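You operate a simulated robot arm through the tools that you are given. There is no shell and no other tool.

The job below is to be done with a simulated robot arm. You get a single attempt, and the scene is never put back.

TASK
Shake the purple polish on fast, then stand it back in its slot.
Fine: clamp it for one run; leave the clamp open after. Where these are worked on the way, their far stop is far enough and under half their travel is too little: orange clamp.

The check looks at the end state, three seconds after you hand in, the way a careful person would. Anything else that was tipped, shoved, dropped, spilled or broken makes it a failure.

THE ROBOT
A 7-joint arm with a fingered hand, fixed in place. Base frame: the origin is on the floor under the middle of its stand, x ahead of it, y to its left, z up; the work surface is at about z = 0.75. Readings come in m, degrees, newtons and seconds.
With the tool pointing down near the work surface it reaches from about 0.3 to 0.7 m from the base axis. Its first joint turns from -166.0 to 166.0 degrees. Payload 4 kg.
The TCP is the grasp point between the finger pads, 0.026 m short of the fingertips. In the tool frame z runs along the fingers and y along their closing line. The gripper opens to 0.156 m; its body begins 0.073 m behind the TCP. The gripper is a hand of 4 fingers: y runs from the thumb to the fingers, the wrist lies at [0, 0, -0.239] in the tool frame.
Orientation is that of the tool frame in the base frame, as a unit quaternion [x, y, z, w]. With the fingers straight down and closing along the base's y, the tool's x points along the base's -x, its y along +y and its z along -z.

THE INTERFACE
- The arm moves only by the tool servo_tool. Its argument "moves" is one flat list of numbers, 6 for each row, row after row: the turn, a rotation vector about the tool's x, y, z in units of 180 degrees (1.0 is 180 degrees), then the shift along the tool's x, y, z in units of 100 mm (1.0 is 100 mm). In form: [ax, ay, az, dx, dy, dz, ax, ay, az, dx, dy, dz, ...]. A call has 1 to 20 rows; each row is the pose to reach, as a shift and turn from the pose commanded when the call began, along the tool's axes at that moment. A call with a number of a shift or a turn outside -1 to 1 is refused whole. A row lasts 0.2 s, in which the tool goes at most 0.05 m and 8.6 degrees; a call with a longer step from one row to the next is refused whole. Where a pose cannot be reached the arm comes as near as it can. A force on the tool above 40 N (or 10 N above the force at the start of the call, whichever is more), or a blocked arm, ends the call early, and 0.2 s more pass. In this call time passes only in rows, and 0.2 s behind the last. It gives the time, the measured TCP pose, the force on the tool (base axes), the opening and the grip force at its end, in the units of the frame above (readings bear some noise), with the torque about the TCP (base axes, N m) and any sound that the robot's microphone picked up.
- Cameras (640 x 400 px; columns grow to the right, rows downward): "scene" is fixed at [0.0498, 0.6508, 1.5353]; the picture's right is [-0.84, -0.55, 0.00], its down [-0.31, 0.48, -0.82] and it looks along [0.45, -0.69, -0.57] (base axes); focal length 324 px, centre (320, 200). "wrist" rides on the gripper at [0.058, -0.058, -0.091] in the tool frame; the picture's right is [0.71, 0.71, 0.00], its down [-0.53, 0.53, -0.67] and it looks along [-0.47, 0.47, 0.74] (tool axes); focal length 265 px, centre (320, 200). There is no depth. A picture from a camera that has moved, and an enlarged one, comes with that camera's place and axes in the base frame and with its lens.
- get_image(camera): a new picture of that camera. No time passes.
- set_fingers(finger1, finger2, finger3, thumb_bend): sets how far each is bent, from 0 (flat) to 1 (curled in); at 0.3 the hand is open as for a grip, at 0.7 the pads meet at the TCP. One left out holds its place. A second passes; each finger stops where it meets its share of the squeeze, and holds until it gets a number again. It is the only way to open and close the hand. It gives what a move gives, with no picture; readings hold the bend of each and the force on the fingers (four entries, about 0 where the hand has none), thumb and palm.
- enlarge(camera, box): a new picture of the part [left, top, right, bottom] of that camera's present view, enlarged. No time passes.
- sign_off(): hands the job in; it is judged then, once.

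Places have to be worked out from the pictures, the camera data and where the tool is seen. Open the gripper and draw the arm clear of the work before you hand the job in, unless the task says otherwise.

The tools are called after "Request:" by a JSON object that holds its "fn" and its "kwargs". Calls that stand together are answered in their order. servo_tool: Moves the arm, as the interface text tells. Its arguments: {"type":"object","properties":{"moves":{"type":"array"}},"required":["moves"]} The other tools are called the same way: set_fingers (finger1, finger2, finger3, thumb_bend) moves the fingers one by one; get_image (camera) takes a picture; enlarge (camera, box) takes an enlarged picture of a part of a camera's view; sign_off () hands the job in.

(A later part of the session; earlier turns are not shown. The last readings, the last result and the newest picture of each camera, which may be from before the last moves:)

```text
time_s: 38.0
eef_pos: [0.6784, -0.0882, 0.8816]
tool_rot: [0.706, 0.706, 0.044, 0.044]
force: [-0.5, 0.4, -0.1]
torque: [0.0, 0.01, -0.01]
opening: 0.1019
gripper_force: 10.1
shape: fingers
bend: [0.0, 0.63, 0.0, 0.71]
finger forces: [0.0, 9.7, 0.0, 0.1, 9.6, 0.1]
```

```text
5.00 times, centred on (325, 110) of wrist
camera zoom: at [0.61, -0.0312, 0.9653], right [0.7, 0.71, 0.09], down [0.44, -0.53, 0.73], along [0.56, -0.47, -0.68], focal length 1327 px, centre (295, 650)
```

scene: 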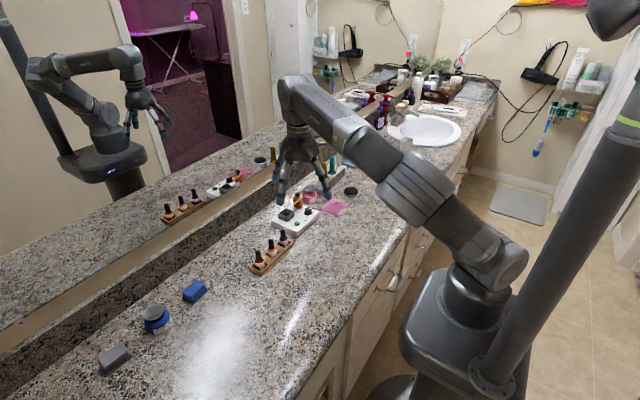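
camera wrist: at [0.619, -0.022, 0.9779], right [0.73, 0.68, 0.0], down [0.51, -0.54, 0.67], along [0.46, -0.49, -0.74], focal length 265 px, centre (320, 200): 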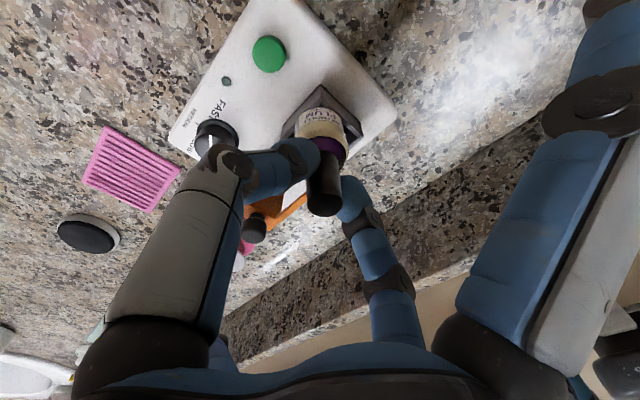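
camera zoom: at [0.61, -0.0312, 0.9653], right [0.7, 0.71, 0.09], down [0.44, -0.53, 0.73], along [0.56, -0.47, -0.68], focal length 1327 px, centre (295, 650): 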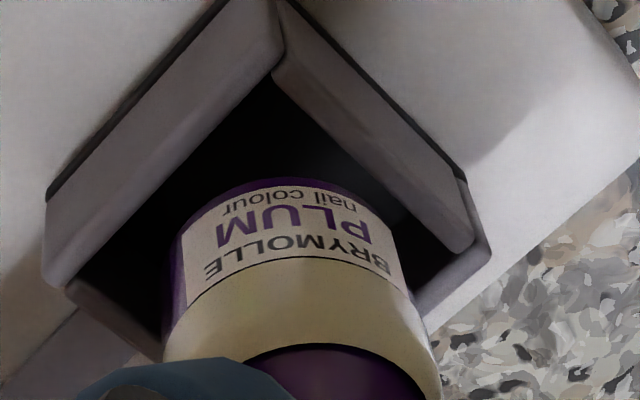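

Bottle is upright now; comparing gaps to the two visible walls with the first attempt, x looks right but y should go back about 2 mm. I shift -2.2 mm in y and lower 5 mm, then recheck.

Request:
{"fn": "servo_tool", "kwargs": {"moves": [0, 0, 0, -0.022, 0, 0, 0, 0, 0, -0.022, -0.006, 0.05, 0, 0, 0, -0.022, -0.006, 0.05]}}

Request:
{"fn": "enlarge", "kwargs": {"camera": "scene", "box": [278, 193, 308, 223]}}

Request:
{"fn": "enlarge", "kwargs": {"camera": "wrist", "box": [280, 70, 370, 150]}}

```text
time_s: 38.8
eef_pos: [0.6784, -0.0909, 0.8763]
tool_rot: [0.706, 0.705, 0.045, 0.045]
force: [-0.2, 0.1, 0.1]
torque: [0.01, 0.0, 0.05]
opening: 0.1018
gripper_force: 9.8
shape: fingers
bend: [0.0, 0.63, 0.0, 0.71]
finger forces: [0.1, 9.7, 0.1, 0.0, 9.6, 0.0]
```

```text
13.33 times, centred on (293, 208) of scene
camera zoom: at [0.0498, 0.6508, 1.5353], right [-0.84, -0.55, 0.0], down [-0.31, 0.48, -0.82], along [0.45, -0.69, -0.57], focal length 4320 px, centre (680, 93)
```

zoom: 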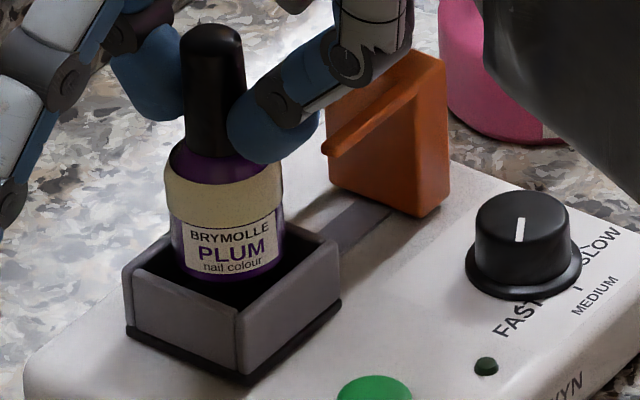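

```text
5.00 times, centred on (325, 110) of wrist
camera zoom: at [0.6097, -0.0326, 0.9601], right [0.7, 0.71, 0.09], down [0.44, -0.53, 0.73], along [0.56, -0.47, -0.68], focal length 1327 px, centre (295, 650)
```

zoom: 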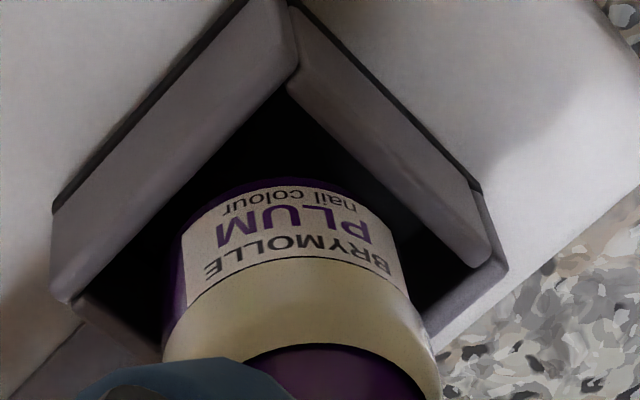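

Now the scene view has the bottle bottom within about half a millimetre of the cup centre, with the wrist view suggesting ~1 mm more +x. I nudge +0.7 mm in x and lower another 6 mm.

Request:
{"fn": "servo_tool", "kwargs": {"moves": [0, 0, 0, 0, 0.007, 0.001, 0, 0, 0, 0, 0.003, 0.03, 0, 0, 0, 0, 0, 0.06]}}

Request:
{"fn": "enlarge", "kwargs": {"camera": "scene", "box": [278, 193, 308, 223]}}

Request:
{"fn": "enlarge", "kwargs": {"camera": "wrist", "box": [280, 70, 370, 150]}}

```text
time_s: 39.6
eef_pos: [0.6802, -0.091, 0.8723]
tool_rot: [0.706, 0.706, 0.045, 0.045]
force: [-0.3, 0.0, -0.9]
torque: [-0.06, 0.03, 0.03]
opening: 0.102
gripper_force: 9.2
shape: fingers
bend: [0.0, 0.63, 0.0, 0.71]
finger forces: [0.0, 9.7, 0.1, 0.0, 9.6, 0.0]
```

```text
13.33 times, centred on (293, 208) of scene
camera zoom: at [0.0498, 0.6508, 1.5353], right [-0.84, -0.55, 0.0], down [-0.31, 0.48, -0.82], along [0.45, -0.69, -0.57], focal length 4320 px, centre (680, 93)
```

zoom: 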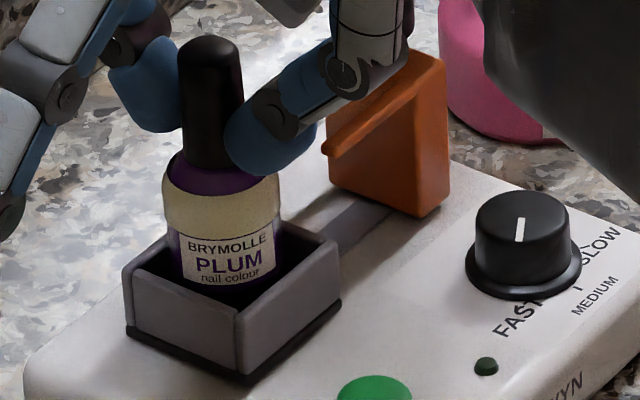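

```text
5.00 times, centred on (325, 110) of wrist
camera zoom: at [0.6115, -0.0332, 0.9551], right [0.7, 0.71, 0.09], down [0.44, -0.53, 0.73], along [0.56, -0.47, -0.68], focal length 1327 px, centre (295, 650)
```

zoom: 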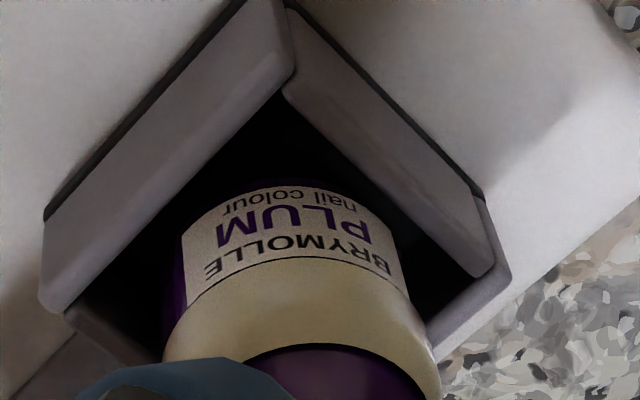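

No contact and gaps on both visible walls look fine. I continue down 6 mm.

Request:
{"fn": "servo_tool", "kwargs": {"moves": [0, 0, 0, 0, -0.0037, 0.03, 0, 0, 0, 0, -0.0075, 0.06]}}

Request:
{"fn": "enlarge", "kwargs": {"camera": "scene", "box": [278, 193, 308, 223]}}

Request:
{"fn": "enlarge", "kwargs": {"camera": "wrist", "box": [280, 70, 370, 150]}}

```text
time_s: 40.2
eef_pos: [0.6802, -0.0906, 0.8647]
tool_rot: [0.706, 0.705, 0.044, 0.044]
force: [1.2, 0.3, -0.8]
torque: [0.03, -0.01, -0.01]
opening: 0.1019
gripper_force: 9.4
shape: fingers
bend: [0.0, 0.63, 0.0, 0.71]
finger forces: [0.0, 9.6, 0.0, 0.1, 9.6, 0.0]
```

```text
13.33 times, centred on (293, 208) of scene
camera zoom: at [0.0498, 0.6508, 1.5353], right [-0.84, -0.55, 0.0], down [-0.31, 0.48, -0.82], along [0.45, -0.69, -0.57], focal length 4320 px, centre (680, 93)
```

zoom: 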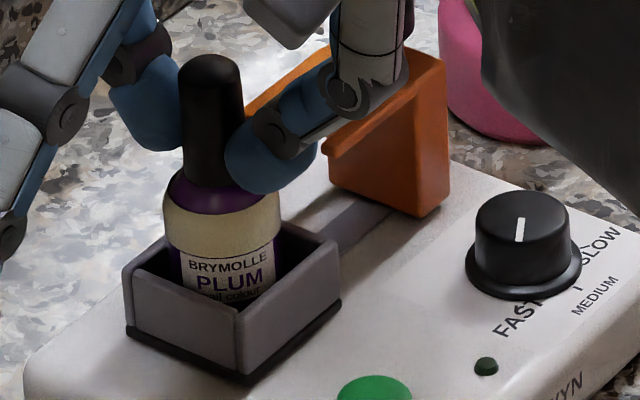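

```text
5.00 times, centred on (325, 110) of wrist
camera zoom: at [0.6116, -0.0331, 0.9489], right [0.7, 0.71, 0.09], down [0.44, -0.53, 0.73], along [0.56, -0.47, -0.68], focal length 1327 px, centre (295, 650)
```

zoom: 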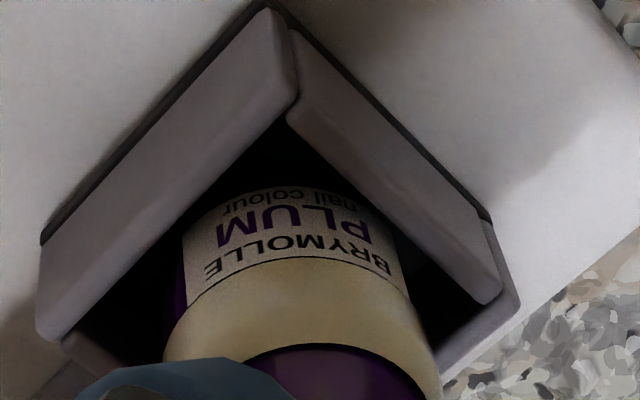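

The bottle is entering the cup freely. I lower another 8 mm toward the floor.

Request:
{"fn": "servo_tool", "kwargs": {"moves": [0, 0, 0, 0, -0.005, 0.04, 0, 0, 0, 0, -0.01, 0.08]}}

Request:
{"fn": "enlarge", "kwargs": {"camera": "scene", "box": [278, 193, 308, 223]}}

```text
time_s: 40.8
eef_pos: [0.6794, -0.0907, 0.8574]
tool_rot: [0.706, 0.706, 0.045, 0.044]
force: [0.3, -0.4, 2.4]
torque: [-0.03, -0.02, 0.01]
opening: 0.1021
gripper_force: 10.3
shape: fingers
bend: [0.0, 0.63, 0.0, 0.71]
finger forces: [0.0, 9.8, 0.1, 0.0, 10.4, 0.1]
```

```text
13.33 times, centred on (293, 208) of scene
camera zoom: at [0.0498, 0.6508, 1.5353], right [-0.84, -0.55, 0.0], down [-0.31, 0.48, -0.82], along [0.45, -0.69, -0.57], focal length 4320 px, centre (680, 93)
```

zoom: 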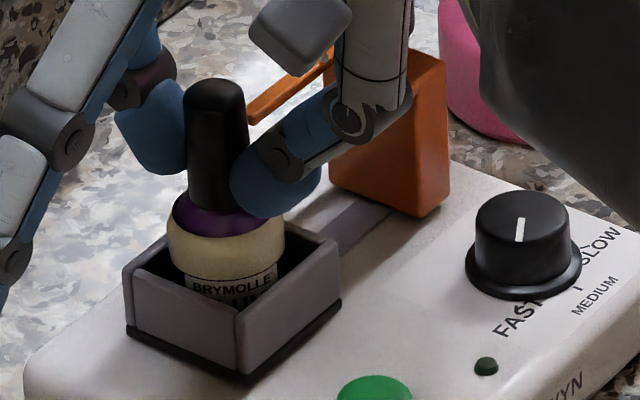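

A light 2.4 N touch. I lower 3 mm more to see if this is the cup floor.

Request:
{"fn": "servo_tool", "kwargs": {"moves": [0, 0, 0, 0, -0.002, 0.015, 0, 0, 0, 0, -0.0037, 0.03]}}

Request:
{"fn": "enlarge", "kwargs": {"camera": "scene", "box": [278, 193, 308, 223]}}

Request:
{"fn": "enlarge", "kwargs": {"camera": "wrist", "box": [260, 70, 390, 230]}}

```text
time_s: 41.4
eef_pos: [0.6798, -0.0912, 0.8559]
tool_rot: [0.706, 0.705, 0.045, 0.045]
force: [-1.0, 0.6, 10.7]
torque: [0.03, -0.07, 0.0]
opening: 0.1021
gripper_force: 11.6
shape: fingers
bend: [0.0, 0.63, 0.0, 0.71]
finger forces: [0.0, 11.4, 0.0, 0.0, 13.4, 0.0]
```

```text
13.33 times, centred on (293, 208) of scene
camera zoom: at [0.0498, 0.6508, 1.5353], right [-0.84, -0.55, 0.0], down [-0.31, 0.48, -0.82], along [0.45, -0.69, -0.57], focal length 4320 px, centre (680, 93)
```

zoom: 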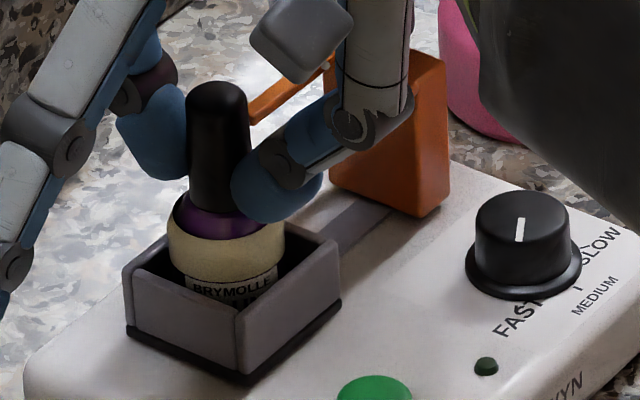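

```text
2.50 times, centred on (325, 150) of wrist
camera zoom: at [0.6106, -0.0333, 0.939], right [0.7, 0.71, 0.09], down [0.44, -0.53, 0.73], along [0.56, -0.47, -0.68], focal length 664 px, centre (308, 325)
```

zoom: 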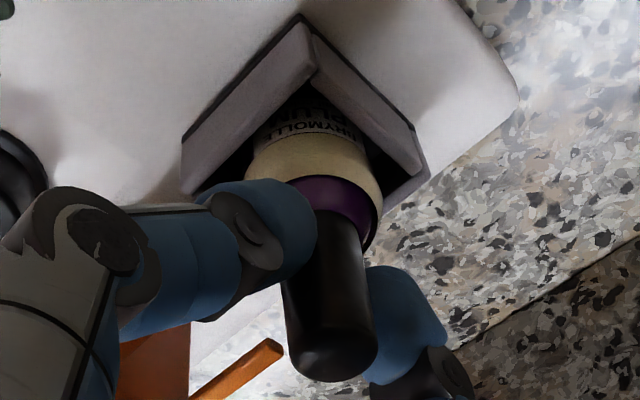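

Pure vertical 10.7 N: the bottle stands on the cup floor. I ease off 2.5 mm and release.

Request:
{"fn": "servo_tool", "kwargs": {"moves": [0, 0, 0, 0, 0.003, -0.025]}}

Request:
{"fn": "set_fingers", "kwargs": {"finger2": 0.55, "thumb_bend": 0.55}}

Request:
{"fn": "enlarge", "kwargs": {"camera": "scene", "box": [278, 193, 308, 223]}}

Request:
{"fn": "enlarge", "kwargs": {"camera": "wrist", "box": [220, 60, 400, 240]}}

```text
time_s: 41.8
eef_pos: [0.6802, -0.0903, 0.8562]
tool_rot: [0.706, 0.705, 0.045, 0.044]
force: [-0.1, -0.1, 2.8]
torque: [0.0, -0.02, 0.0]
opening: 0.1019
gripper_force: 11.5
shape: fingers
bend: [0.0, 0.63, 0.0, 0.71]
finger forces: [0.1, 11.0, 0.0, 0.0, 11.2, 0.0]
```

```text
time_s: 42.8
eef_pos: [0.6795, -0.091, 0.8564]
tool_rot: [0.706, 0.706, 0.043, 0.045]
force: [0.1, -0.6, 0.6]
torque: [0.01, 0.01, 0.0]
opening: 0.1087
gripper_force: 0.1
shape: fingers
bend: [0.0, 0.55, 0.0, 0.55]
finger forces: [0.0, 0.0, 0.0, 0.0, 0.0, 0.0]
```

```text
13.33 times, centred on (293, 208) of scene
camera zoom: at [0.0498, 0.6508, 1.5353], right [-0.84, -0.55, 0.0], down [-0.31, 0.48, -0.82], along [0.45, -0.69, -0.57], focal length 4320 px, centre (680, 93)
```

zoom: 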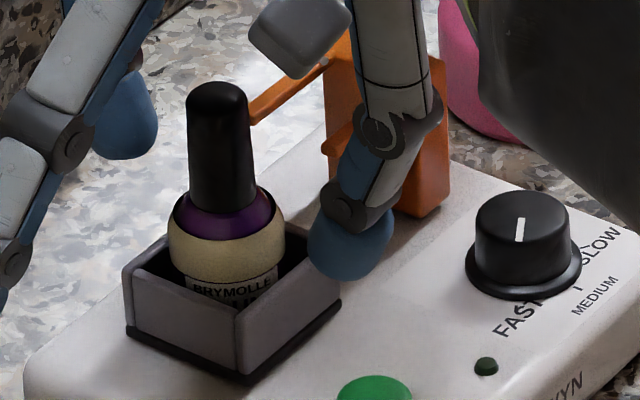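

```text
2.22 times, centred on (310, 150) of wrist
camera zoom: at [0.6107, -0.0331, 0.9405], right [0.7, 0.71, 0.09], down [0.44, -0.53, 0.73], along [0.56, -0.47, -0.68], focal length 590 px, centre (342, 311)
```

zoom: 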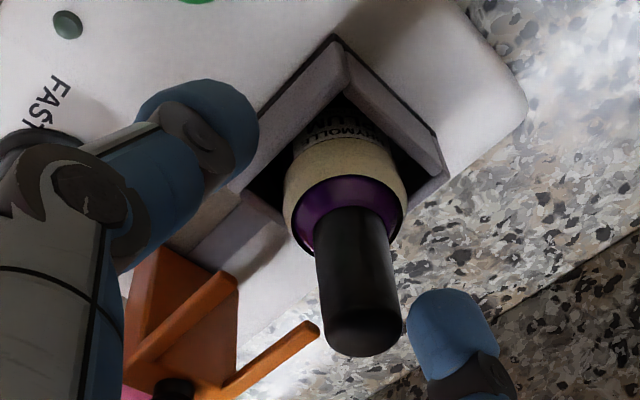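

The bottle stands upright in the cup with the prongs open behind it. I raise the hand straight up clear of the cap.

Request:
{"fn": "servo_tool", "kwargs": {"moves": [0, 0, 0, 0, 0.025, -0.2, 0, 0, 0, 0, 0.05, -0.4, 0, 0, 0, 0, 0.062, -0.5]}}

Request:
{"fn": "get_image", "kwargs": {"camera": "wrist"}}

Request:
{"fn": "enlarge", "kwargs": {"camera": "scene", "box": [265, 170, 345, 230]}}

```text
time_s: 43.6
eef_pos: [0.6799, -0.0901, 0.9078]
tool_rot: [0.706, 0.706, 0.045, 0.044]
force: [0.9, 0.2, 0.4]
torque: [-0.01, 0.01, -0.01]
opening: 0.1085
gripper_force: 0.0
shape: fingers
bend: [0.0, 0.55, 0.0, 0.55]
finger forces: [0.0, 0.0, 0.0, 0.0, 0.0, 0.0]
```

```text
taken
camera wrist: at [0.6101, -0.034, 0.9908], right [0.7, 0.71, 0.09], down [0.44, -0.53, 0.73], along [0.56, -0.47, -0.68], focal length 265 px, centre (320, 200)
```

wrist: 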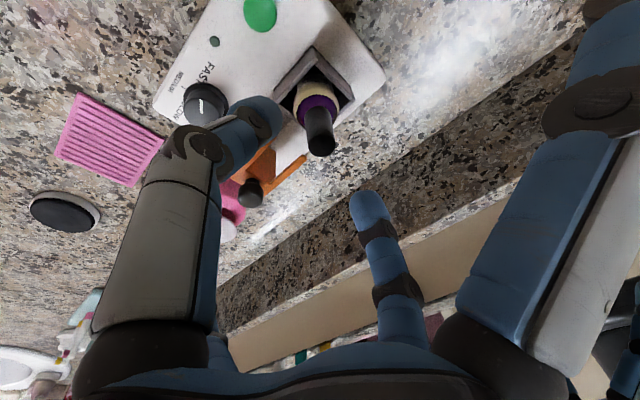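

```text
6.67 times, centred on (305, 200) of scene
camera zoom: at [0.0498, 0.6508, 1.5353], right [-0.84, -0.55, 0.0], down [-0.31, 0.48, -0.82], along [0.45, -0.69, -0.57], focal length 2160 px, centre (420, 200)
```

zoom: 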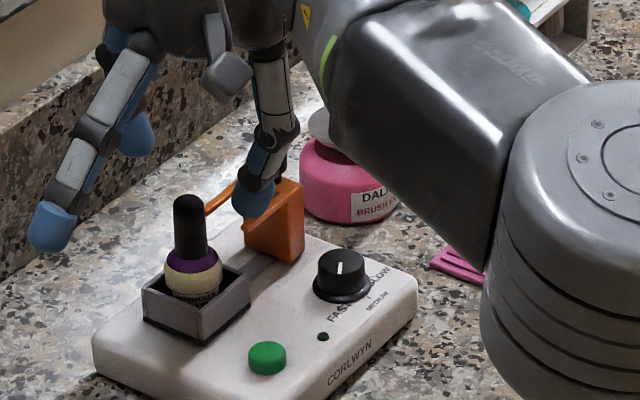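

The bottle is well seated. I measure the clamp knob and the bottle cap from here.

Request:
{"fn": "enlarge", "kwargs": {"camera": "wrist", "box": [210, 60, 370, 220]}}

Request:
{"fn": "enlarge", "kwargs": {"camera": "scene", "box": [280, 185, 316, 217]}}

```text
2.50 times, centred on (290, 140) of wrist
camera zoom: at [0.6101, -0.034, 0.9908], right [0.7, 0.71, 0.09], down [0.44, -0.53, 0.73], along [0.56, -0.47, -0.68], focal length 664 px, centre (395, 350)
```

zoom: 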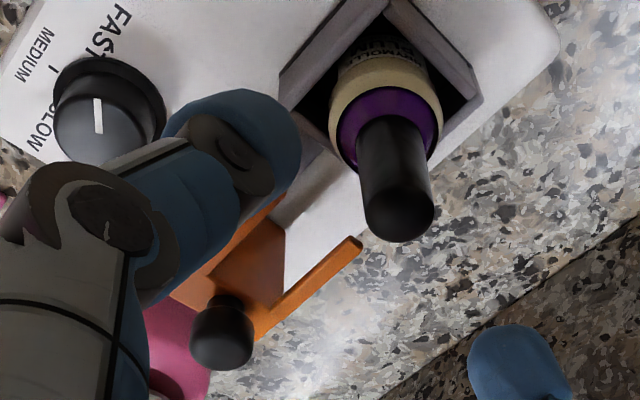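

```text
12.50 times, centred on (298, 201) of scene
camera zoom: at [0.0498, 0.6508, 1.5353], right [-0.84, -0.55, 0.0], down [-0.31, 0.48, -0.82], along [0.45, -0.69, -0.57], focal length 4050 px, centre (595, 188)
```

zoom: 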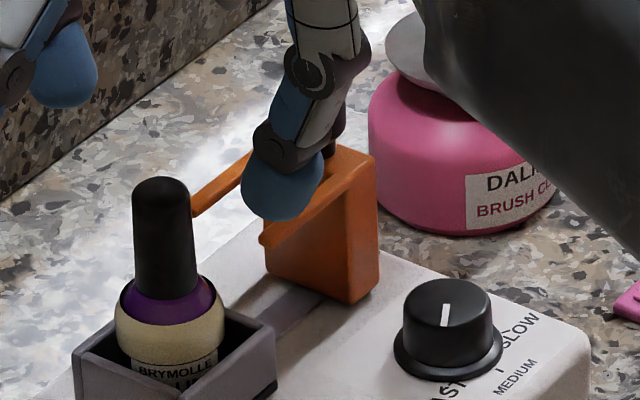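

Knob at about (0.683, -0.164, top z 0.856). With the pinch along x I can grip the knob from both sides without touching the bottle. I move over it with a 10° lean.

Request:
{"fn": "servo_tool", "kwargs": {"moves": [-0.004, 0, 0, -0.2, 0, 0, -0.008, 0, 0, -0.4, 0, 0, -0.012, 0, 0, -0.6, -0.003, 0.007, -0.0159, 0, 0, -0.737, -0.007, 0.014, -0.0159, 0, 0, -0.737, -0.007, 0.014]}}

Request:
{"fn": "get_image", "kwargs": {"camera": "wrist"}}

Request:
{"fn": "enlarge", "kwargs": {"camera": "scene", "box": [265, 170, 345, 230]}}

```text
time_s: 44.8
eef_pos: [0.6718, -0.1586, 0.9025]
tool_rot: [0.704, 0.704, 0.063, 0.062]
force: [-0.9, -0.6, 0.6]
torque: [0.04, 0.01, 0.02]
opening: 0.1088
gripper_force: 0.2
shape: fingers
bend: [0.0, 0.55, 0.0, 0.55]
finger forces: [0.1, 0.1, 0.1, 0.0, 0.0, 0.0]
out of reach, approached as far as the arm can: row 3, 4, 5
```

```text
taken
camera wrist: at [0.5984, -0.0996, 0.9821], right [0.7, 0.71, 0.12], down [0.4, -0.53, 0.75], along [0.6, -0.47, -0.65], focal length 265 px, centre (320, 200)
```

wrist: 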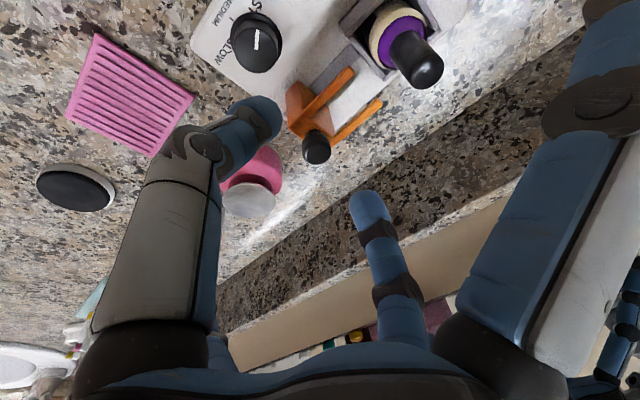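

```text
6.67 times, centred on (305, 200) of scene
camera zoom: at [0.0498, 0.6508, 1.5353], right [-0.84, -0.55, 0.0], down [-0.31, 0.48, -0.82], along [0.45, -0.69, -0.57], focal length 2160 px, centre (420, 200)
```

zoom: 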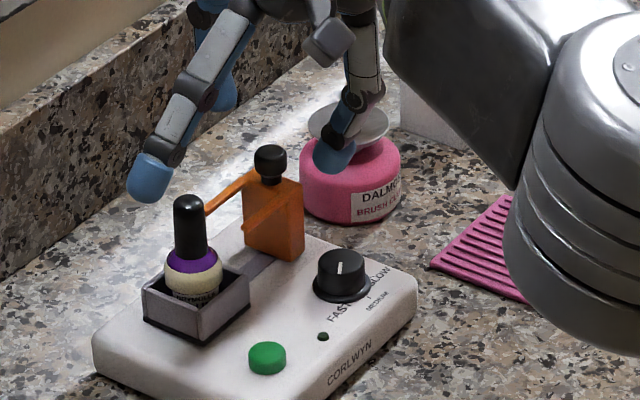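

The arm stopped about 8 mm short in x and 5 mm in y at this height, but the knob is still between the open fingers. I descend to z ≈ 0.876 where reach is better and then shift onto the knob.

Request:
{"fn": "servo_tool", "kwargs": {"moves": [0, 0, 0, 0, -0.024, 0.135, 0, 0, 0, 0, -0.047, 0.266, 0, 0, 0, -0.05, 0.03, 0.28, 0, 0, 0, -0.05, 0.03, 0.28]}}

Request:
{"fn": "get_image", "kwargs": {"camera": "wrist"}}

Request:
{"fn": "enlarge", "kwargs": {"camera": "scene", "box": [280, 175, 330, 215]}}

```text
time_s: 45.8
eef_pos: [0.6753, -0.1581, 0.8745]
tool_rot: [0.705, 0.704, 0.062, 0.061]
force: [0.3, -0.1, 0.1]
torque: [0.01, -0.01, 0.02]
opening: 0.1085
gripper_force: 0.1
shape: fingers
bend: [0.0, 0.55, 0.0, 0.55]
finger forces: [0.0, 0.0, 0.0, 0.1, 0.1, 0.0]
out of reach, approached as far as the arm can: row 3, 4
```

```text
taken
camera wrist: at [0.6035, -0.1005, 0.9547], right [0.7, 0.71, 0.12], down [0.4, -0.53, 0.75], along [0.59, -0.47, -0.65], focal length 265 px, centre (320, 200)
```

wrist: 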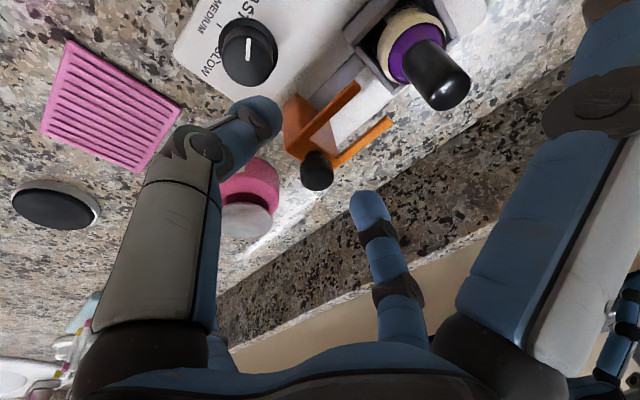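

```text
10.00 times, centred on (305, 195) of scene
camera zoom: at [0.0498, 0.6508, 1.5353], right [-0.84, -0.55, 0.0], down [-0.31, 0.48, -0.82], along [0.45, -0.69, -0.57], focal length 3240 px, centre (470, 250)
```

zoom: 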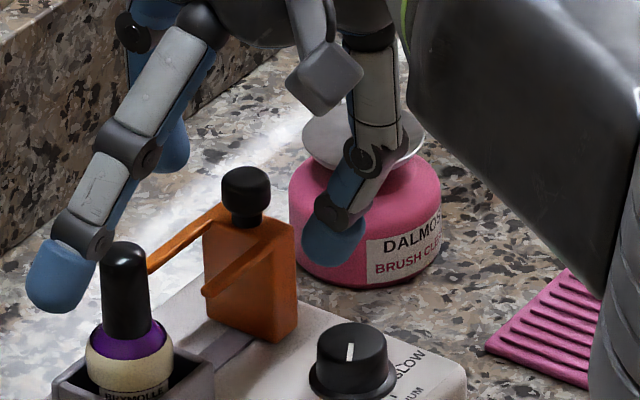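

The knob lies 6 mm off the finger centreline and the arm can't go further in this yaw. The hand is symmetric, so I'll back off, return to the natural yaw (θ=0), and use fingers 1 and 3 as the x-direction pair instead.

Request:
{"fn": "servo_tool", "kwargs": {"moves": [0, 0, 0, 0, 0.035, -0.2, 0, 0, 0, 0, 0.07, -0.394, 0.028, 0, 0, 0, -0.25, -0.63, 0.056, 0, 0, 0, -0.6, -0.87]}}

Request:
{"fn": "servo_tool", "kwargs": {"moves": [0, 0, -0.0455, 0, 0, 0, 0, 0, -0.0909, 0, 0, 0, 0, 0, -0.1364, 0, 0, 0, 0, 0, -0.1818, 0, 0, 0, 0, 0, -0.2273, 0, 0, 0, 0, 0, -0.2727, 0, 0, 0, 0, 0, -0.3182, 0, 0, 0, 0, 0, -0.3636, 0, 0, 0, 0, 0, -0.4091, 0, 0, 0, 0, 0, -0.4545, 0, 0, 0, 0, 0, -0.5, 0, 0, 0]}}

Request:
{"fn": "set_fingers", "kwargs": {"finger1": 0.55, "finger2": 0, "finger3": 0.55, "thumb_bend": 0}}

Request:
{"fn": "get_image", "kwargs": {"camera": "wrist"}}

Request:
{"fn": "get_image", "kwargs": {"camera": "scene"}}

```text
time_s: 46.8
eef_pos: [0.604, -0.1569, 0.9498]
tool_rot: [0.707, 0.707, 0.001, -0.001]
force: [-0.4, -1.3, -0.5]
torque: [0.0, -0.01, 0.01]
opening: 0.1085
gripper_force: 0.1
shape: fingers
bend: [0.0, 0.55, 0.0, 0.55]
finger forces: [0.0, 0.0, 0.0, 0.0, 0.0, 0.1]
out of reach, approached as far as the arm can: row 1, 2
```

```text
time_s: 49.2
eef_pos: [0.6025, -0.1579, 0.9486]
tool_rot: [-0.001, 1.0, 0.0, 0.0]
force: [0.3, -0.2, -0.3]
torque: [0.05, -0.01, 0.0]
opening: 0.1086
gripper_force: 0.1
shape: fingers
bend: [0.0, 0.55, 0.0, 0.55]
finger forces: [0.0, 0.1, 0.1, 0.0, 0.1, 0.0]
```

```text
time_s: 50.2
eef_pos: [0.6028, -0.1588, 0.9489]
tool_rot: [0.0, 1.0, 0.0, 0.0]
force: [-0.7, 0.3, -0.6]
torque: [-0.02, 0.01, 0.03]
opening: 0.1102
gripper_force: 0.1
shape: fingers
bend: [0.55, 0.01, 0.55, 0.0]
finger forces: [0.0, 0.0, 0.1, 0.0, 0.0, 0.1]
```

```text
taken
camera wrist: at [0.5448, -0.2169, 1.0406], right [-0.71, 0.71, 0.0], down [0.53, 0.53, 0.67], along [0.47, 0.47, -0.74], focal length 265 px, centre (320, 200)
```

wrist: 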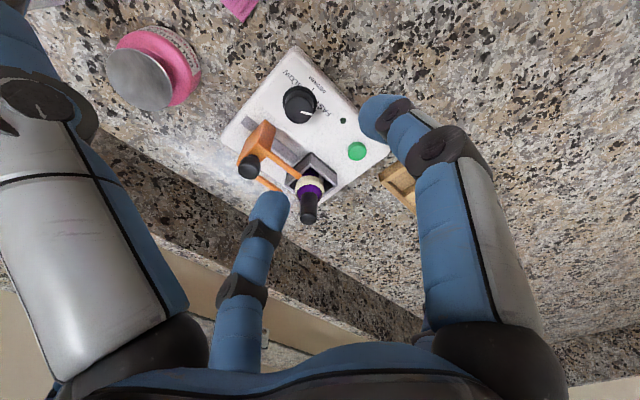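

```text
taken
```

scene: 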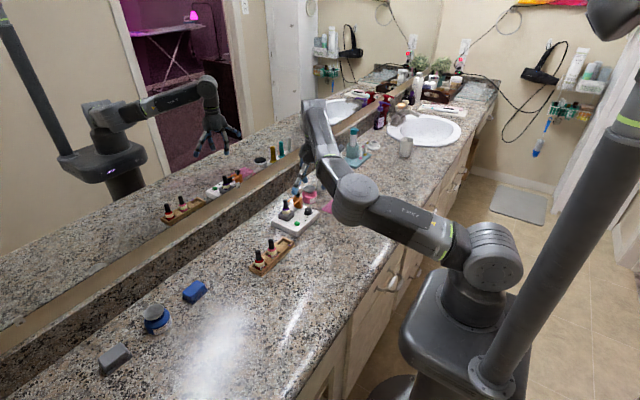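

Now at natural yaw with fingers 1/3 as the pair. I measure the knob from this pose.

Request:
{"fn": "enlarge", "kwargs": {"camera": "wrist", "box": [215, 100, 335, 220]}}

Request:
{"fn": "enlarge", "kwargs": {"camera": "scene", "box": [275, 180, 325, 225]}}

```text
3.33 times, centred on (275, 160) of wrist
camera zoom: at [0.5448, -0.2169, 1.0406], right [-0.71, 0.71, 0.0], down [0.53, 0.53, 0.67], along [0.47, 0.47, -0.74], focal length 885 px, centre (470, 333)
```

zoom: 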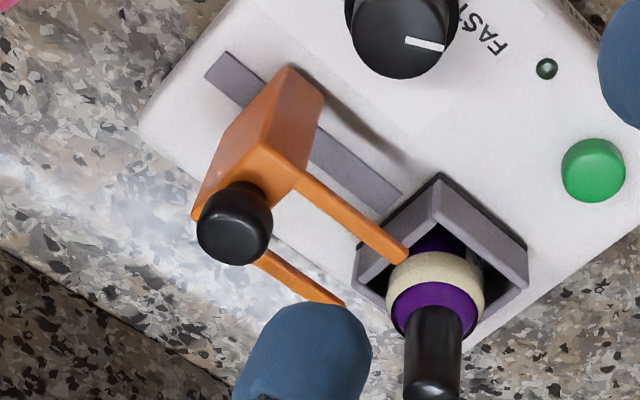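

```text
8.89 times, centred on (300, 202) of scene
camera zoom: at [0.0498, 0.6508, 1.5353], right [-0.84, -0.55, 0.0], down [-0.31, 0.48, -0.82], along [0.45, -0.69, -0.57], focal length 2880 px, centre (498, 178)
```

zoom: 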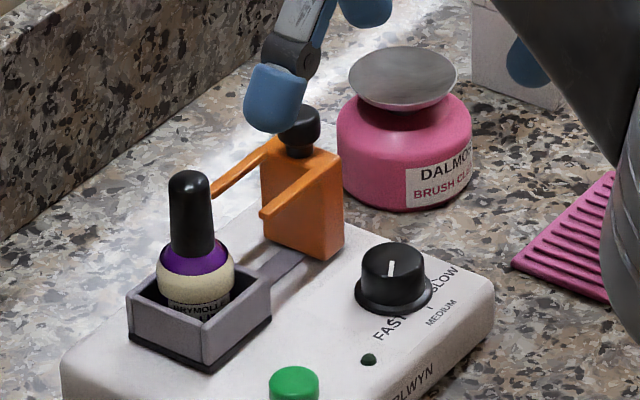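

Knob centre at (0.6826, -0.1654). I move above it with a 12° backward lean at the natural yaw.

Request:
{"fn": "servo_tool", "kwargs": {"moves": [0, -0.0222, 0, -0.25, -0.025, 0.15, 0, -0.0445, 0, -0.5, -0.05, 0.3, 0, -0.0667, 0, -0.753, -0.074, 0.44, 0, -0.0667, 0, -0.753, -0.074, 0.44]}}

Request:
{"fn": "get_image", "kwargs": {"camera": "wrist"}}

Request:
{"fn": "enlarge", "kwargs": {"camera": "scene", "box": [275, 165, 335, 225]}}

```text
time_s: 51.2
eef_pos: [0.6775, -0.16, 0.9085]
tool_rot: [0.001, 0.994, 0.0, 0.105]
force: [0.2, 0.6, -1.0]
torque: [-0.02, 0.01, 0.02]
opening: 0.1101
gripper_force: 0.0
shape: fingers
bend: [0.55, 0.01, 0.55, 0.0]
finger forces: [0.0, 0.0, 0.0, 0.1, 0.1, 0.1]
out of reach, approached as far as the arm can: row 3, 4
```

```text
taken
camera wrist: at [0.6025, -0.2187, 0.9842], right [-0.69, 0.71, -0.15], down [0.38, 0.53, 0.76], along [0.62, 0.47, -0.63], focal length 265 px, centre (320, 200)
```

wrist: 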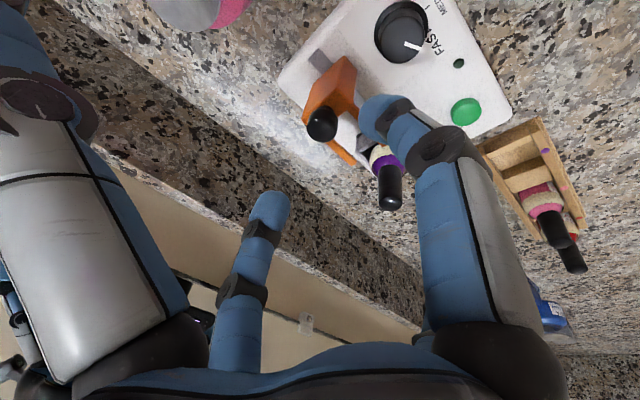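

```text
6.67 times, centred on (305, 195) of scene
camera zoom: at [0.0498, 0.6508, 1.5353], right [-0.84, -0.55, 0.0], down [-0.31, 0.48, -0.82], along [0.45, -0.69, -0.57], focal length 2160 px, centre (420, 233)
```

zoom: 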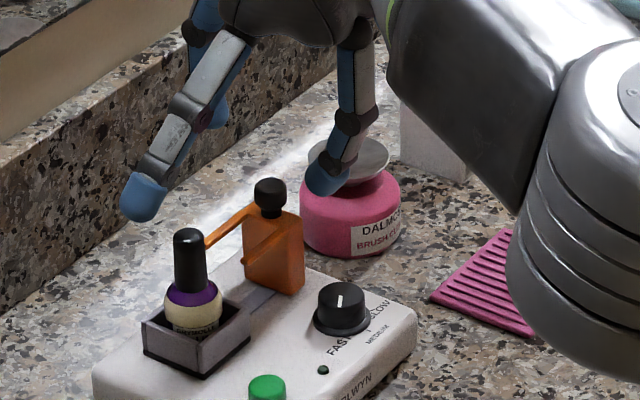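

Only 5 mm short in y at this height. I descend to gripping height (z ≈ 0.874) with the pair straddling the knob and move toward its centre.

Request:
{"fn": "servo_tool", "kwargs": {"moves": [0, 0, 0, 0.037, 0, 0.17, 0, 0, 0, 0.073, 0, 0.342, 0, 0, 0, 0.073, -0.05, 0.342, 0, 0, 0, 0.073, -0.05, 0.342]}}

Request:
{"fn": "get_image", "kwargs": {"camera": "wrist"}}

Request:
{"fn": "enlarge", "kwargs": {"camera": "scene", "box": [280, 175, 330, 215]}}

```text
time_s: 52.2
eef_pos: [0.6771, -0.1647, 0.8702]
tool_rot: [0.0, 0.994, 0.0, 0.105]
force: [-0.2, -0.2, -0.3]
torque: [0.0, 0.04, -0.01]
opening: 0.11
gripper_force: 0.0
shape: fingers
bend: [0.55, 0.01, 0.55, 0.0]
finger forces: [0.1, 0.0, 0.0, 0.0, 0.0, 0.0]
```

```text
taken
camera wrist: at [0.6024, -0.223, 0.9486], right [-0.69, 0.71, -0.15], down [0.38, 0.53, 0.76], along [0.62, 0.47, -0.63], focal length 265 px, centre (320, 200)
```

wrist: 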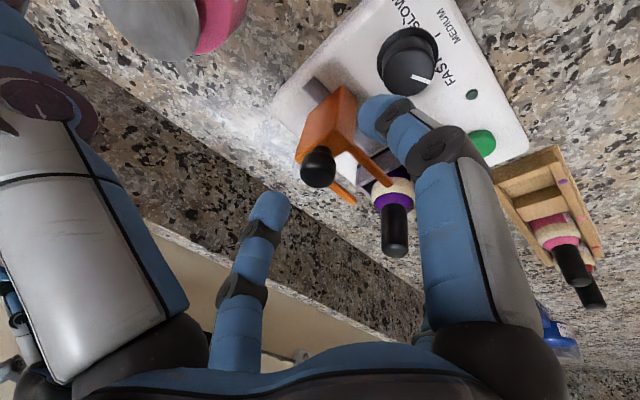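

```text
10.00 times, centred on (305, 195) of scene
camera zoom: at [0.0498, 0.6508, 1.5353], right [-0.84, -0.55, 0.0], down [-0.31, 0.48, -0.82], along [0.45, -0.69, -0.57], focal length 3240 px, centre (470, 250)
```

zoom: 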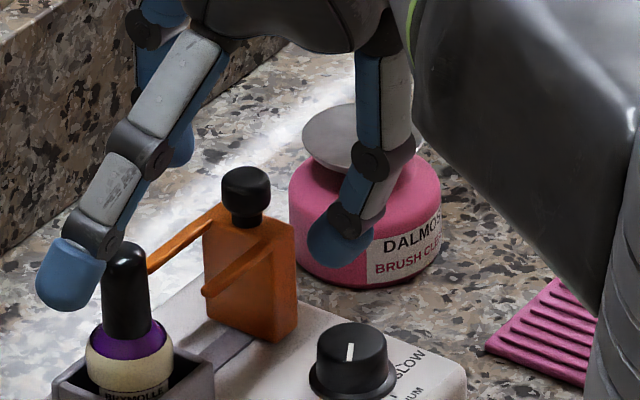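

Now right on the knob: TCP (0.677, -0.165, 0.870). I raise 3 mm so the fingertips stay off the block top, then close fingers 1 and 3 on the knob.

Request:
{"fn": "servo_tool", "kwargs": {"moves": [0, 0, 0, -0.006, 0, -0.03]}}

Request:
{"fn": "set_fingers", "kwargs": {"finger1": 0.72, "finger3": 0.72}}

Request:
{"fn": "enlarge", "kwargs": {"camera": "wrist", "box": [240, 100, 440, 260]}}

Request:
{"fn": "enlarge", "kwargs": {"camera": "scene", "box": [280, 175, 330, 215]}}

```text
time_s: 52.6
eef_pos: [0.6784, -0.1643, 0.8744]
tool_rot: [0.0, 0.995, 0.0, 0.104]
force: [-0.1, 0.3, 0.9]
torque: [0.0, 0.01, -0.01]
opening: 0.1101
gripper_force: 0.1
shape: fingers
bend: [0.55, 0.01, 0.55, 0.0]
finger forces: [0.0, 0.0, 0.0, 0.1, 0.0, 0.0]
```

```text
time_s: 53.6
eef_pos: [0.6774, -0.1645, 0.875]
tool_rot: [0.0, 0.995, 0.0, 0.104]
force: [1.8, -0.5, -0.5]
torque: [-0.02, -0.1, 0.03]
opening: 0.1039
gripper_force: 4.2
shape: fingers
bend: [0.67, 0.01, 0.66, 0.0]
finger forces: [3.5, 0.0, 5.4, 0.1, 0.0, 0.1]
```

```text
2.50 times, centred on (340, 180) of wrist
camera zoom: at [0.6026, -0.2229, 0.9519], right [-0.69, 0.71, -0.15], down [0.38, 0.53, 0.76], along [0.62, 0.47, -0.63], focal length 664 px, centre (270, 250)
```

zoom: 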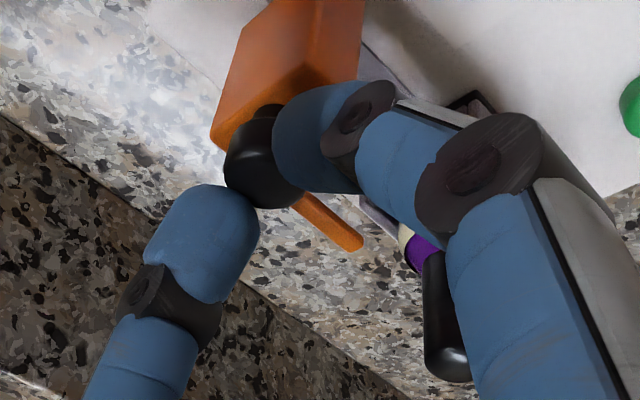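

```text
10.00 times, centred on (305, 195) of scene
camera zoom: at [0.0498, 0.6508, 1.5353], right [-0.84, -0.55, 0.0], down [-0.31, 0.48, -0.82], along [0.45, -0.69, -0.57], focal length 3240 px, centre (470, 250)
```

zoom: 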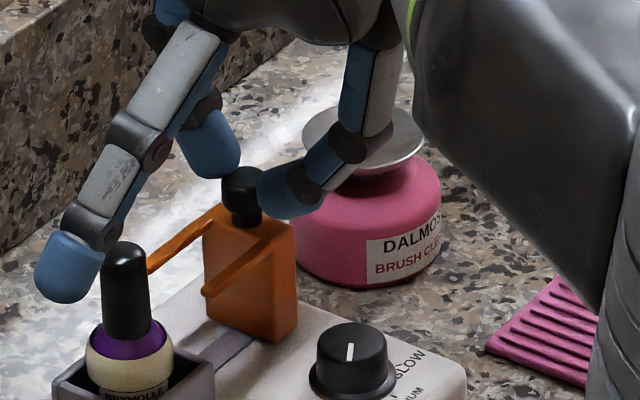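

The knob is held between fingers 1 and 3. I slide it +y by 10 mm first and watch the force.

Request:
{"fn": "servo_tool", "kwargs": {"moves": [0, 0, 0, 0, 0.05, 0, 0, 0, 0, 0, 0.1, 0]}}

Request:
{"fn": "enlarge", "kwargs": {"camera": "scene", "box": [280, 175, 330, 215]}}

```text
time_s: 54.2
eef_pos: [0.6781, -0.1543, 0.8744]
tool_rot: [0.0, 0.995, 0.002, 0.104]
force: [3.4, -1.5, 1.5]
torque: [-0.04, -0.13, -0.01]
opening: 0.1032
gripper_force: 5.1
shape: fingers
bend: [0.67, 0.01, 0.66, 0.0]
finger forces: [2.9, 0.0, 6.5, 0.0, 0.1, 0.0]
```

```text
10.00 times, centred on (305, 195) of scene
camera zoom: at [0.0498, 0.6508, 1.5353], right [-0.84, -0.55, 0.0], down [-0.31, 0.48, -0.82], along [0.45, -0.69, -0.57], focal length 3240 px, centre (470, 250)
```

zoom: 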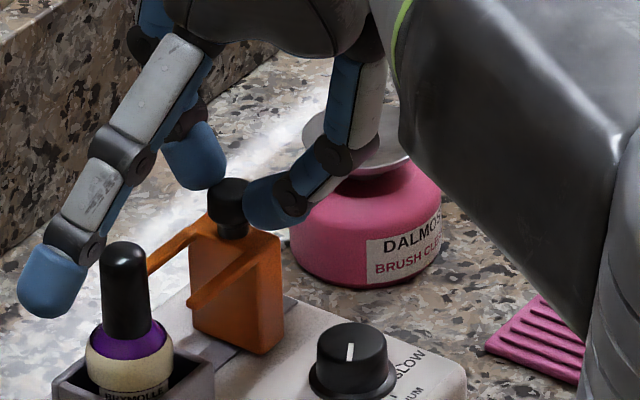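

The clamp slides with little resistance (≈1.5 N) and nothing else moved. I continue another 12 mm.

Request:
{"fn": "servo_tool", "kwargs": {"moves": [0, 0, 0, 0, 0.06, 0, 0, 0, 0, 0, 0.12, 0]}}

Request:
{"fn": "enlarge", "kwargs": {"camera": "scene", "box": [280, 175, 330, 215]}}

Request:
{"fn": "enlarge", "kwargs": {"camera": "wrist", "box": [240, 100, 440, 260]}}

```text
time_s: 54.8
eef_pos: [0.6786, -0.1445, 0.8759]
tool_rot: [0.0, 0.994, 0.0, 0.105]
force: [2.2, -1.3, 0.8]
torque: [-0.03, -0.09, -0.01]
opening: 0.103
gripper_force: 4.3
shape: fingers
bend: [0.67, 0.01, 0.66, 0.0]
finger forces: [3.8, 0.0, 5.2, 0.1, 0.0, 0.0]
```

```text
10.00 times, centred on (305, 195) of scene
camera zoom: at [0.0498, 0.6508, 1.5353], right [-0.84, -0.55, 0.0], down [-0.31, 0.48, -0.82], along [0.45, -0.69, -0.57], focal length 3240 px, centre (470, 250)
```

zoom: 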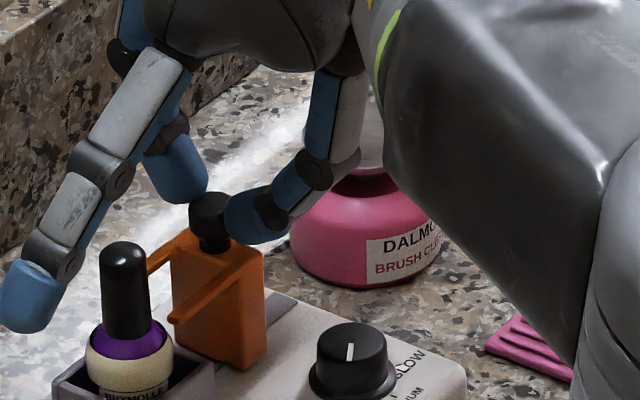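

```text
2.50 times, centred on (340, 180) of wrist
camera zoom: at [0.6026, -0.2017, 0.9519], right [-0.69, 0.71, -0.15], down [0.38, 0.53, 0.76], along [0.62, 0.47, -0.63], focal length 664 px, centre (270, 250)
```

zoom: 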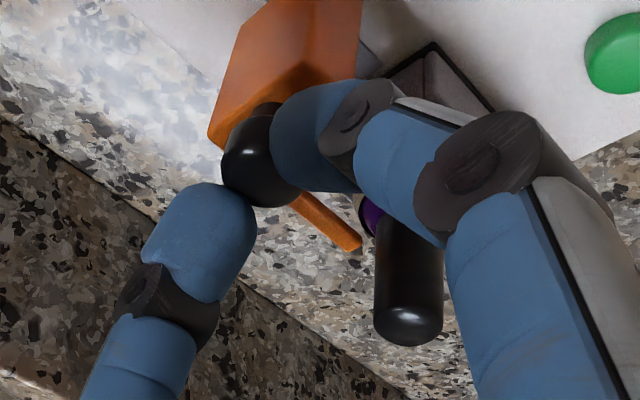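

Moved ~21 mm so far; the prong tips are about to pass along the cap. I continue 8 mm more and check that the cap passes between the prongs.

Request:
{"fn": "servo_tool", "kwargs": {"moves": [0, 0, 0, 0, 0.04, 0, 0, 0, 0, 0, 0.08, 0]}}

Request:
{"fn": "enlarge", "kwargs": {"camera": "scene", "box": [278, 185, 314, 217]}}

Request:
{"fn": "enlarge", "kwargs": {"camera": "wrist", "box": [240, 100, 440, 260]}}

```text
time_s: 55.4
eef_pos: [0.679, -0.1345, 0.8738]
tool_rot: [0.0, 0.994, 0.001, 0.105]
force: [-0.1, -0.7, 1.6]
torque: [-0.02, -0.08, 0.01]
opening: 0.1033
gripper_force: 5.3
shape: fingers
bend: [0.67, 0.01, 0.66, 0.0]
finger forces: [4.9, 0.1, 5.1, 0.0, 0.0, 0.0]
```

```text
12.50 times, centred on (296, 201) of scene
camera zoom: at [0.0498, 0.6508, 1.5353], right [-0.84, -0.55, 0.0], down [-0.31, 0.48, -0.82], along [0.45, -0.69, -0.57], focal length 4050 px, centre (620, 188)
```

zoom: 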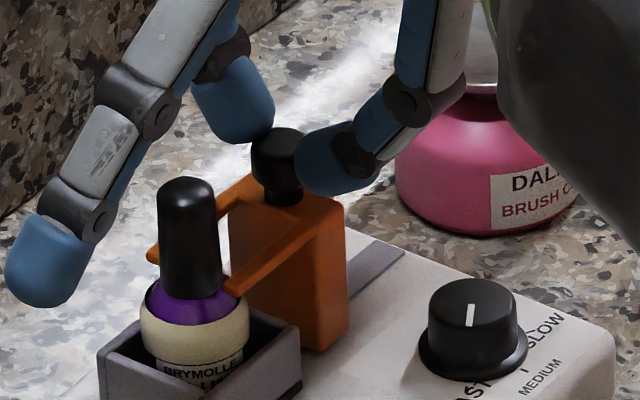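

```text
2.50 times, centred on (340, 180) of wrist
camera zoom: at [0.6032, -0.1931, 0.9516], right [-0.69, 0.71, -0.15], down [0.38, 0.53, 0.76], along [0.62, 0.47, -0.63], focal length 664 px, centre (270, 250)
```

zoom: 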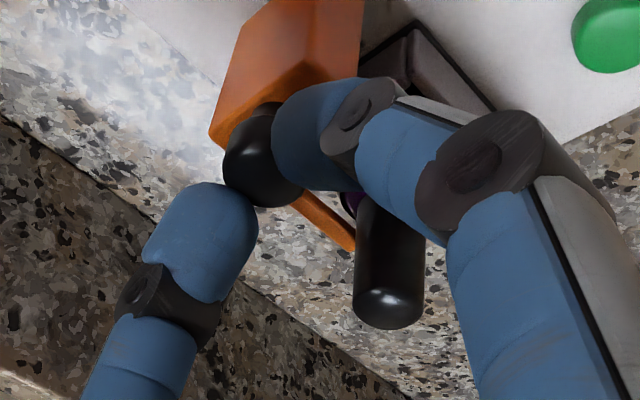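

The prongs straddle the cap cleanly and the bottle is still upright. The block is within ~10 mm of the cup; I continue in small steps watching the force for the stop.

Request:
{"fn": "servo_tool", "kwargs": {"moves": [0, 0, 0, 0, 0.025, 0, 0, 0, 0, 0, 0.05, 0]}}

Request:
{"fn": "enlarge", "kwargs": {"camera": "scene", "box": [278, 185, 314, 217]}}

```text
time_s: 56.0
eef_pos: [0.6797, -0.1301, 0.8745]
tool_rot: [0.0, 0.995, 0.0, 0.104]
force: [1.9, -0.6, 2.7]
torque: [-0.03, -0.14, 0.0]
opening: 0.103
gripper_force: 5.6
shape: fingers
bend: [0.67, 0.01, 0.66, 0.0]
finger forces: [3.9, 0.0, 6.9, 0.1, 0.1, 0.0]
```

```text
12.50 times, centred on (296, 201) of scene
camera zoom: at [0.0498, 0.6508, 1.5353], right [-0.84, -0.55, 0.0], down [-0.31, 0.48, -0.82], along [0.45, -0.69, -0.57], focal length 4050 px, centre (620, 188)
```

zoom: 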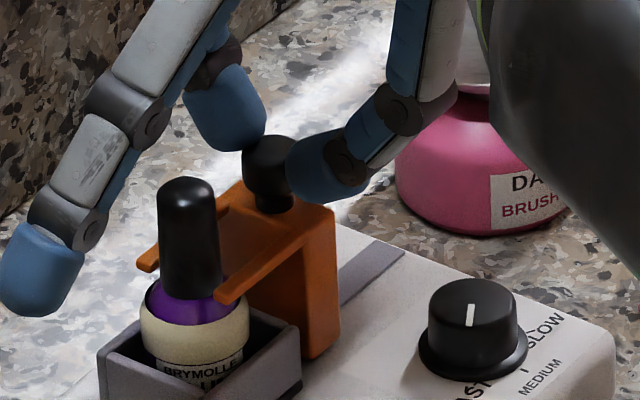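

Still free. Another 4 mm.

Request:
{"fn": "servo_tool", "kwargs": {"moves": [0, 0, 0, 0, 0.02, 0, 0, 0, 0, 0, 0.04, 0]}}

Request:
{"fn": "enlarge", "kwargs": {"camera": "scene", "box": [278, 185, 314, 217]}}

```text
time_s: 56.6
eef_pos: [0.6784, -0.1257, 0.8743]
tool_rot: [-0.001, 0.995, 0.001, 0.104]
force: [1.3, -0.2, 1.5]
torque: [-0.05, -0.08, -0.01]
opening: 0.1037
gripper_force: 4.6
shape: fingers
bend: [0.67, 0.01, 0.66, 0.0]
finger forces: [3.6, 0.0, 5.7, 0.1, 0.0, 0.0]
```

```text
12.50 times, centred on (296, 201) of scene
camera zoom: at [0.0498, 0.6508, 1.5353], right [-0.84, -0.55, 0.0], down [-0.31, 0.48, -0.82], along [0.45, -0.69, -0.57], focal length 4050 px, centre (620, 188)
```

zoom: 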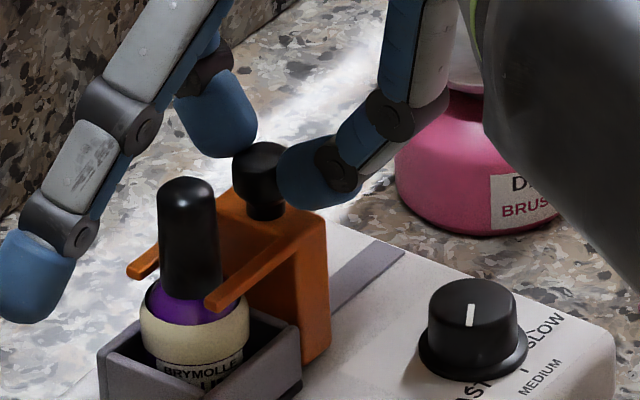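

Still free at ~38 mm of travel. 3 mm more.

Request:
{"fn": "servo_tool", "kwargs": {"moves": [0, 0, 0, 0, 0.015, 0, 0, 0, 0, 0, 0.03, 0]}}

Request:
{"fn": "enlarge", "kwargs": {"camera": "scene", "box": [278, 185, 314, 217]}}

```text
time_s: 57.2
eef_pos: [0.6779, -0.1242, 0.8754]
tool_rot: [0.001, 0.995, -0.001, 0.104]
force: [1.8, -2.4, 0.8]
torque: [-0.01, -0.07, 0.01]
opening: 0.1028
gripper_force: 4.0
shape: fingers
bend: [0.67, 0.01, 0.66, 0.0]
finger forces: [3.0, 0.0, 4.8, 0.0, 0.0, 0.0]
```

```text
12.50 times, centred on (296, 201) of scene
camera zoom: at [0.0498, 0.6508, 1.5353], right [-0.84, -0.55, 0.0], down [-0.31, 0.48, -0.82], along [0.45, -0.69, -0.57], focal length 4050 px, centre (620, 188)
```

zoom: 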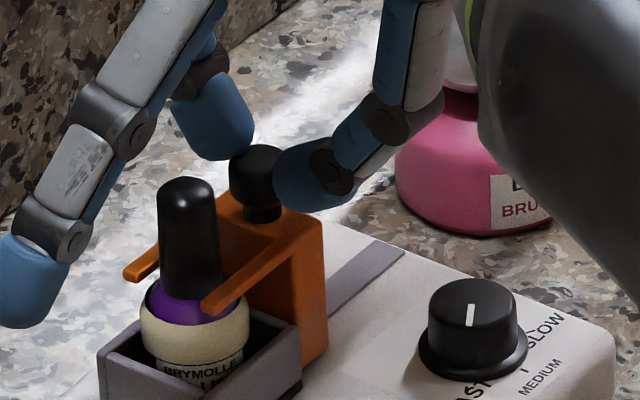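

Force rose slightly (2.4 N). 2 mm more to see whether this is the stop.

Request:
{"fn": "servo_tool", "kwargs": {"moves": [0, 0, 0, 0, 0.02, 0]}}

Request:
{"fn": "enlarge", "kwargs": {"camera": "scene", "box": [278, 185, 314, 217]}}

```text
time_s: 57.6
eef_pos: [0.6775, -0.121, 0.8743]
tool_rot: [0.0, 0.995, 0.0, 0.104]
force: [1.7, -4.5, 1.3]
torque: [-0.07, -0.13, 0.01]
opening: 0.1016
gripper_force: 4.6
shape: fingers
bend: [0.67, 0.01, 0.66, 0.0]
finger forces: [3.4, 0.0, 5.2, 0.1, 0.0, 0.0]
```

```text
12.50 times, centred on (296, 201) of scene
camera zoom: at [0.0498, 0.6508, 1.5353], right [-0.84, -0.55, 0.0], down [-0.31, 0.48, -0.82], along [0.45, -0.69, -0.57], focal length 4050 px, centre (620, 188)
```

zoom: 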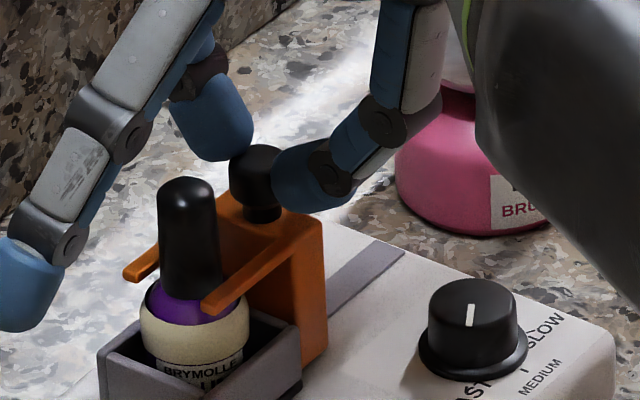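

The prongs and block no longer move and force rose to 4.5 N: that is the far stop; the machine hasn't shifted. I relax by 1.5 mm and release the knob.

Request:
{"fn": "servo_tool", "kwargs": {"moves": [0, 0, 0, 0, -0.015, 0]}}

Request:
{"fn": "set_fingers", "kwargs": {"finger1": 0.55, "finger3": 0.55}}

Request:
{"fn": "enlarge", "kwargs": {"camera": "scene", "box": [278, 185, 314, 217]}}

```text
time_s: 58.0
eef_pos: [0.6789, -0.1226, 0.8747]
tool_rot: [0.0, 0.995, 0.0, 0.104]
force: [1.5, -2.3, 3.2]
torque: [0.01, -0.1, -0.03]
opening: 0.1024
gripper_force: 4.0
shape: fingers
bend: [0.67, 0.01, 0.66, 0.0]
finger forces: [3.5, 0.2, 5.1, 0.1, 0.0, 0.1]
```

```text
time_s: 59.0
eef_pos: [0.6789, -0.123, 0.8751]
tool_rot: [0.001, 0.995, 0.0, 0.104]
force: [-0.6, -0.2, -1.0]
torque: [0.0, 0.02, -0.02]
opening: 0.1099
gripper_force: 0.1
shape: fingers
bend: [0.55, 0.01, 0.55, 0.0]
finger forces: [0.0, 0.1, 0.0, 0.0, 0.0, 0.0]
```

```text
12.50 times, centred on (296, 201) of scene
camera zoom: at [0.0498, 0.6508, 1.5353], right [-0.84, -0.55, 0.0], down [-0.31, 0.48, -0.82], along [0.45, -0.69, -0.57], focal length 4050 px, centre (620, 188)
```

zoom: 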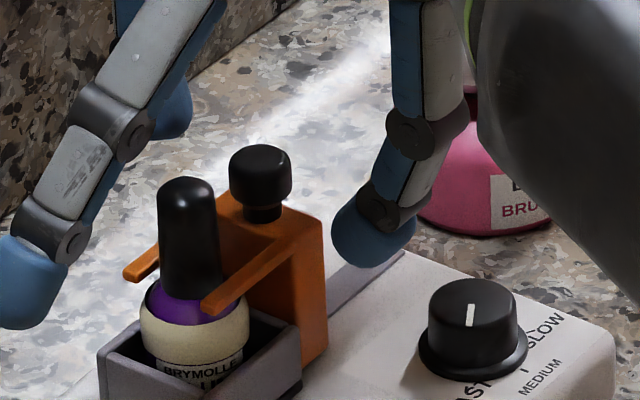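

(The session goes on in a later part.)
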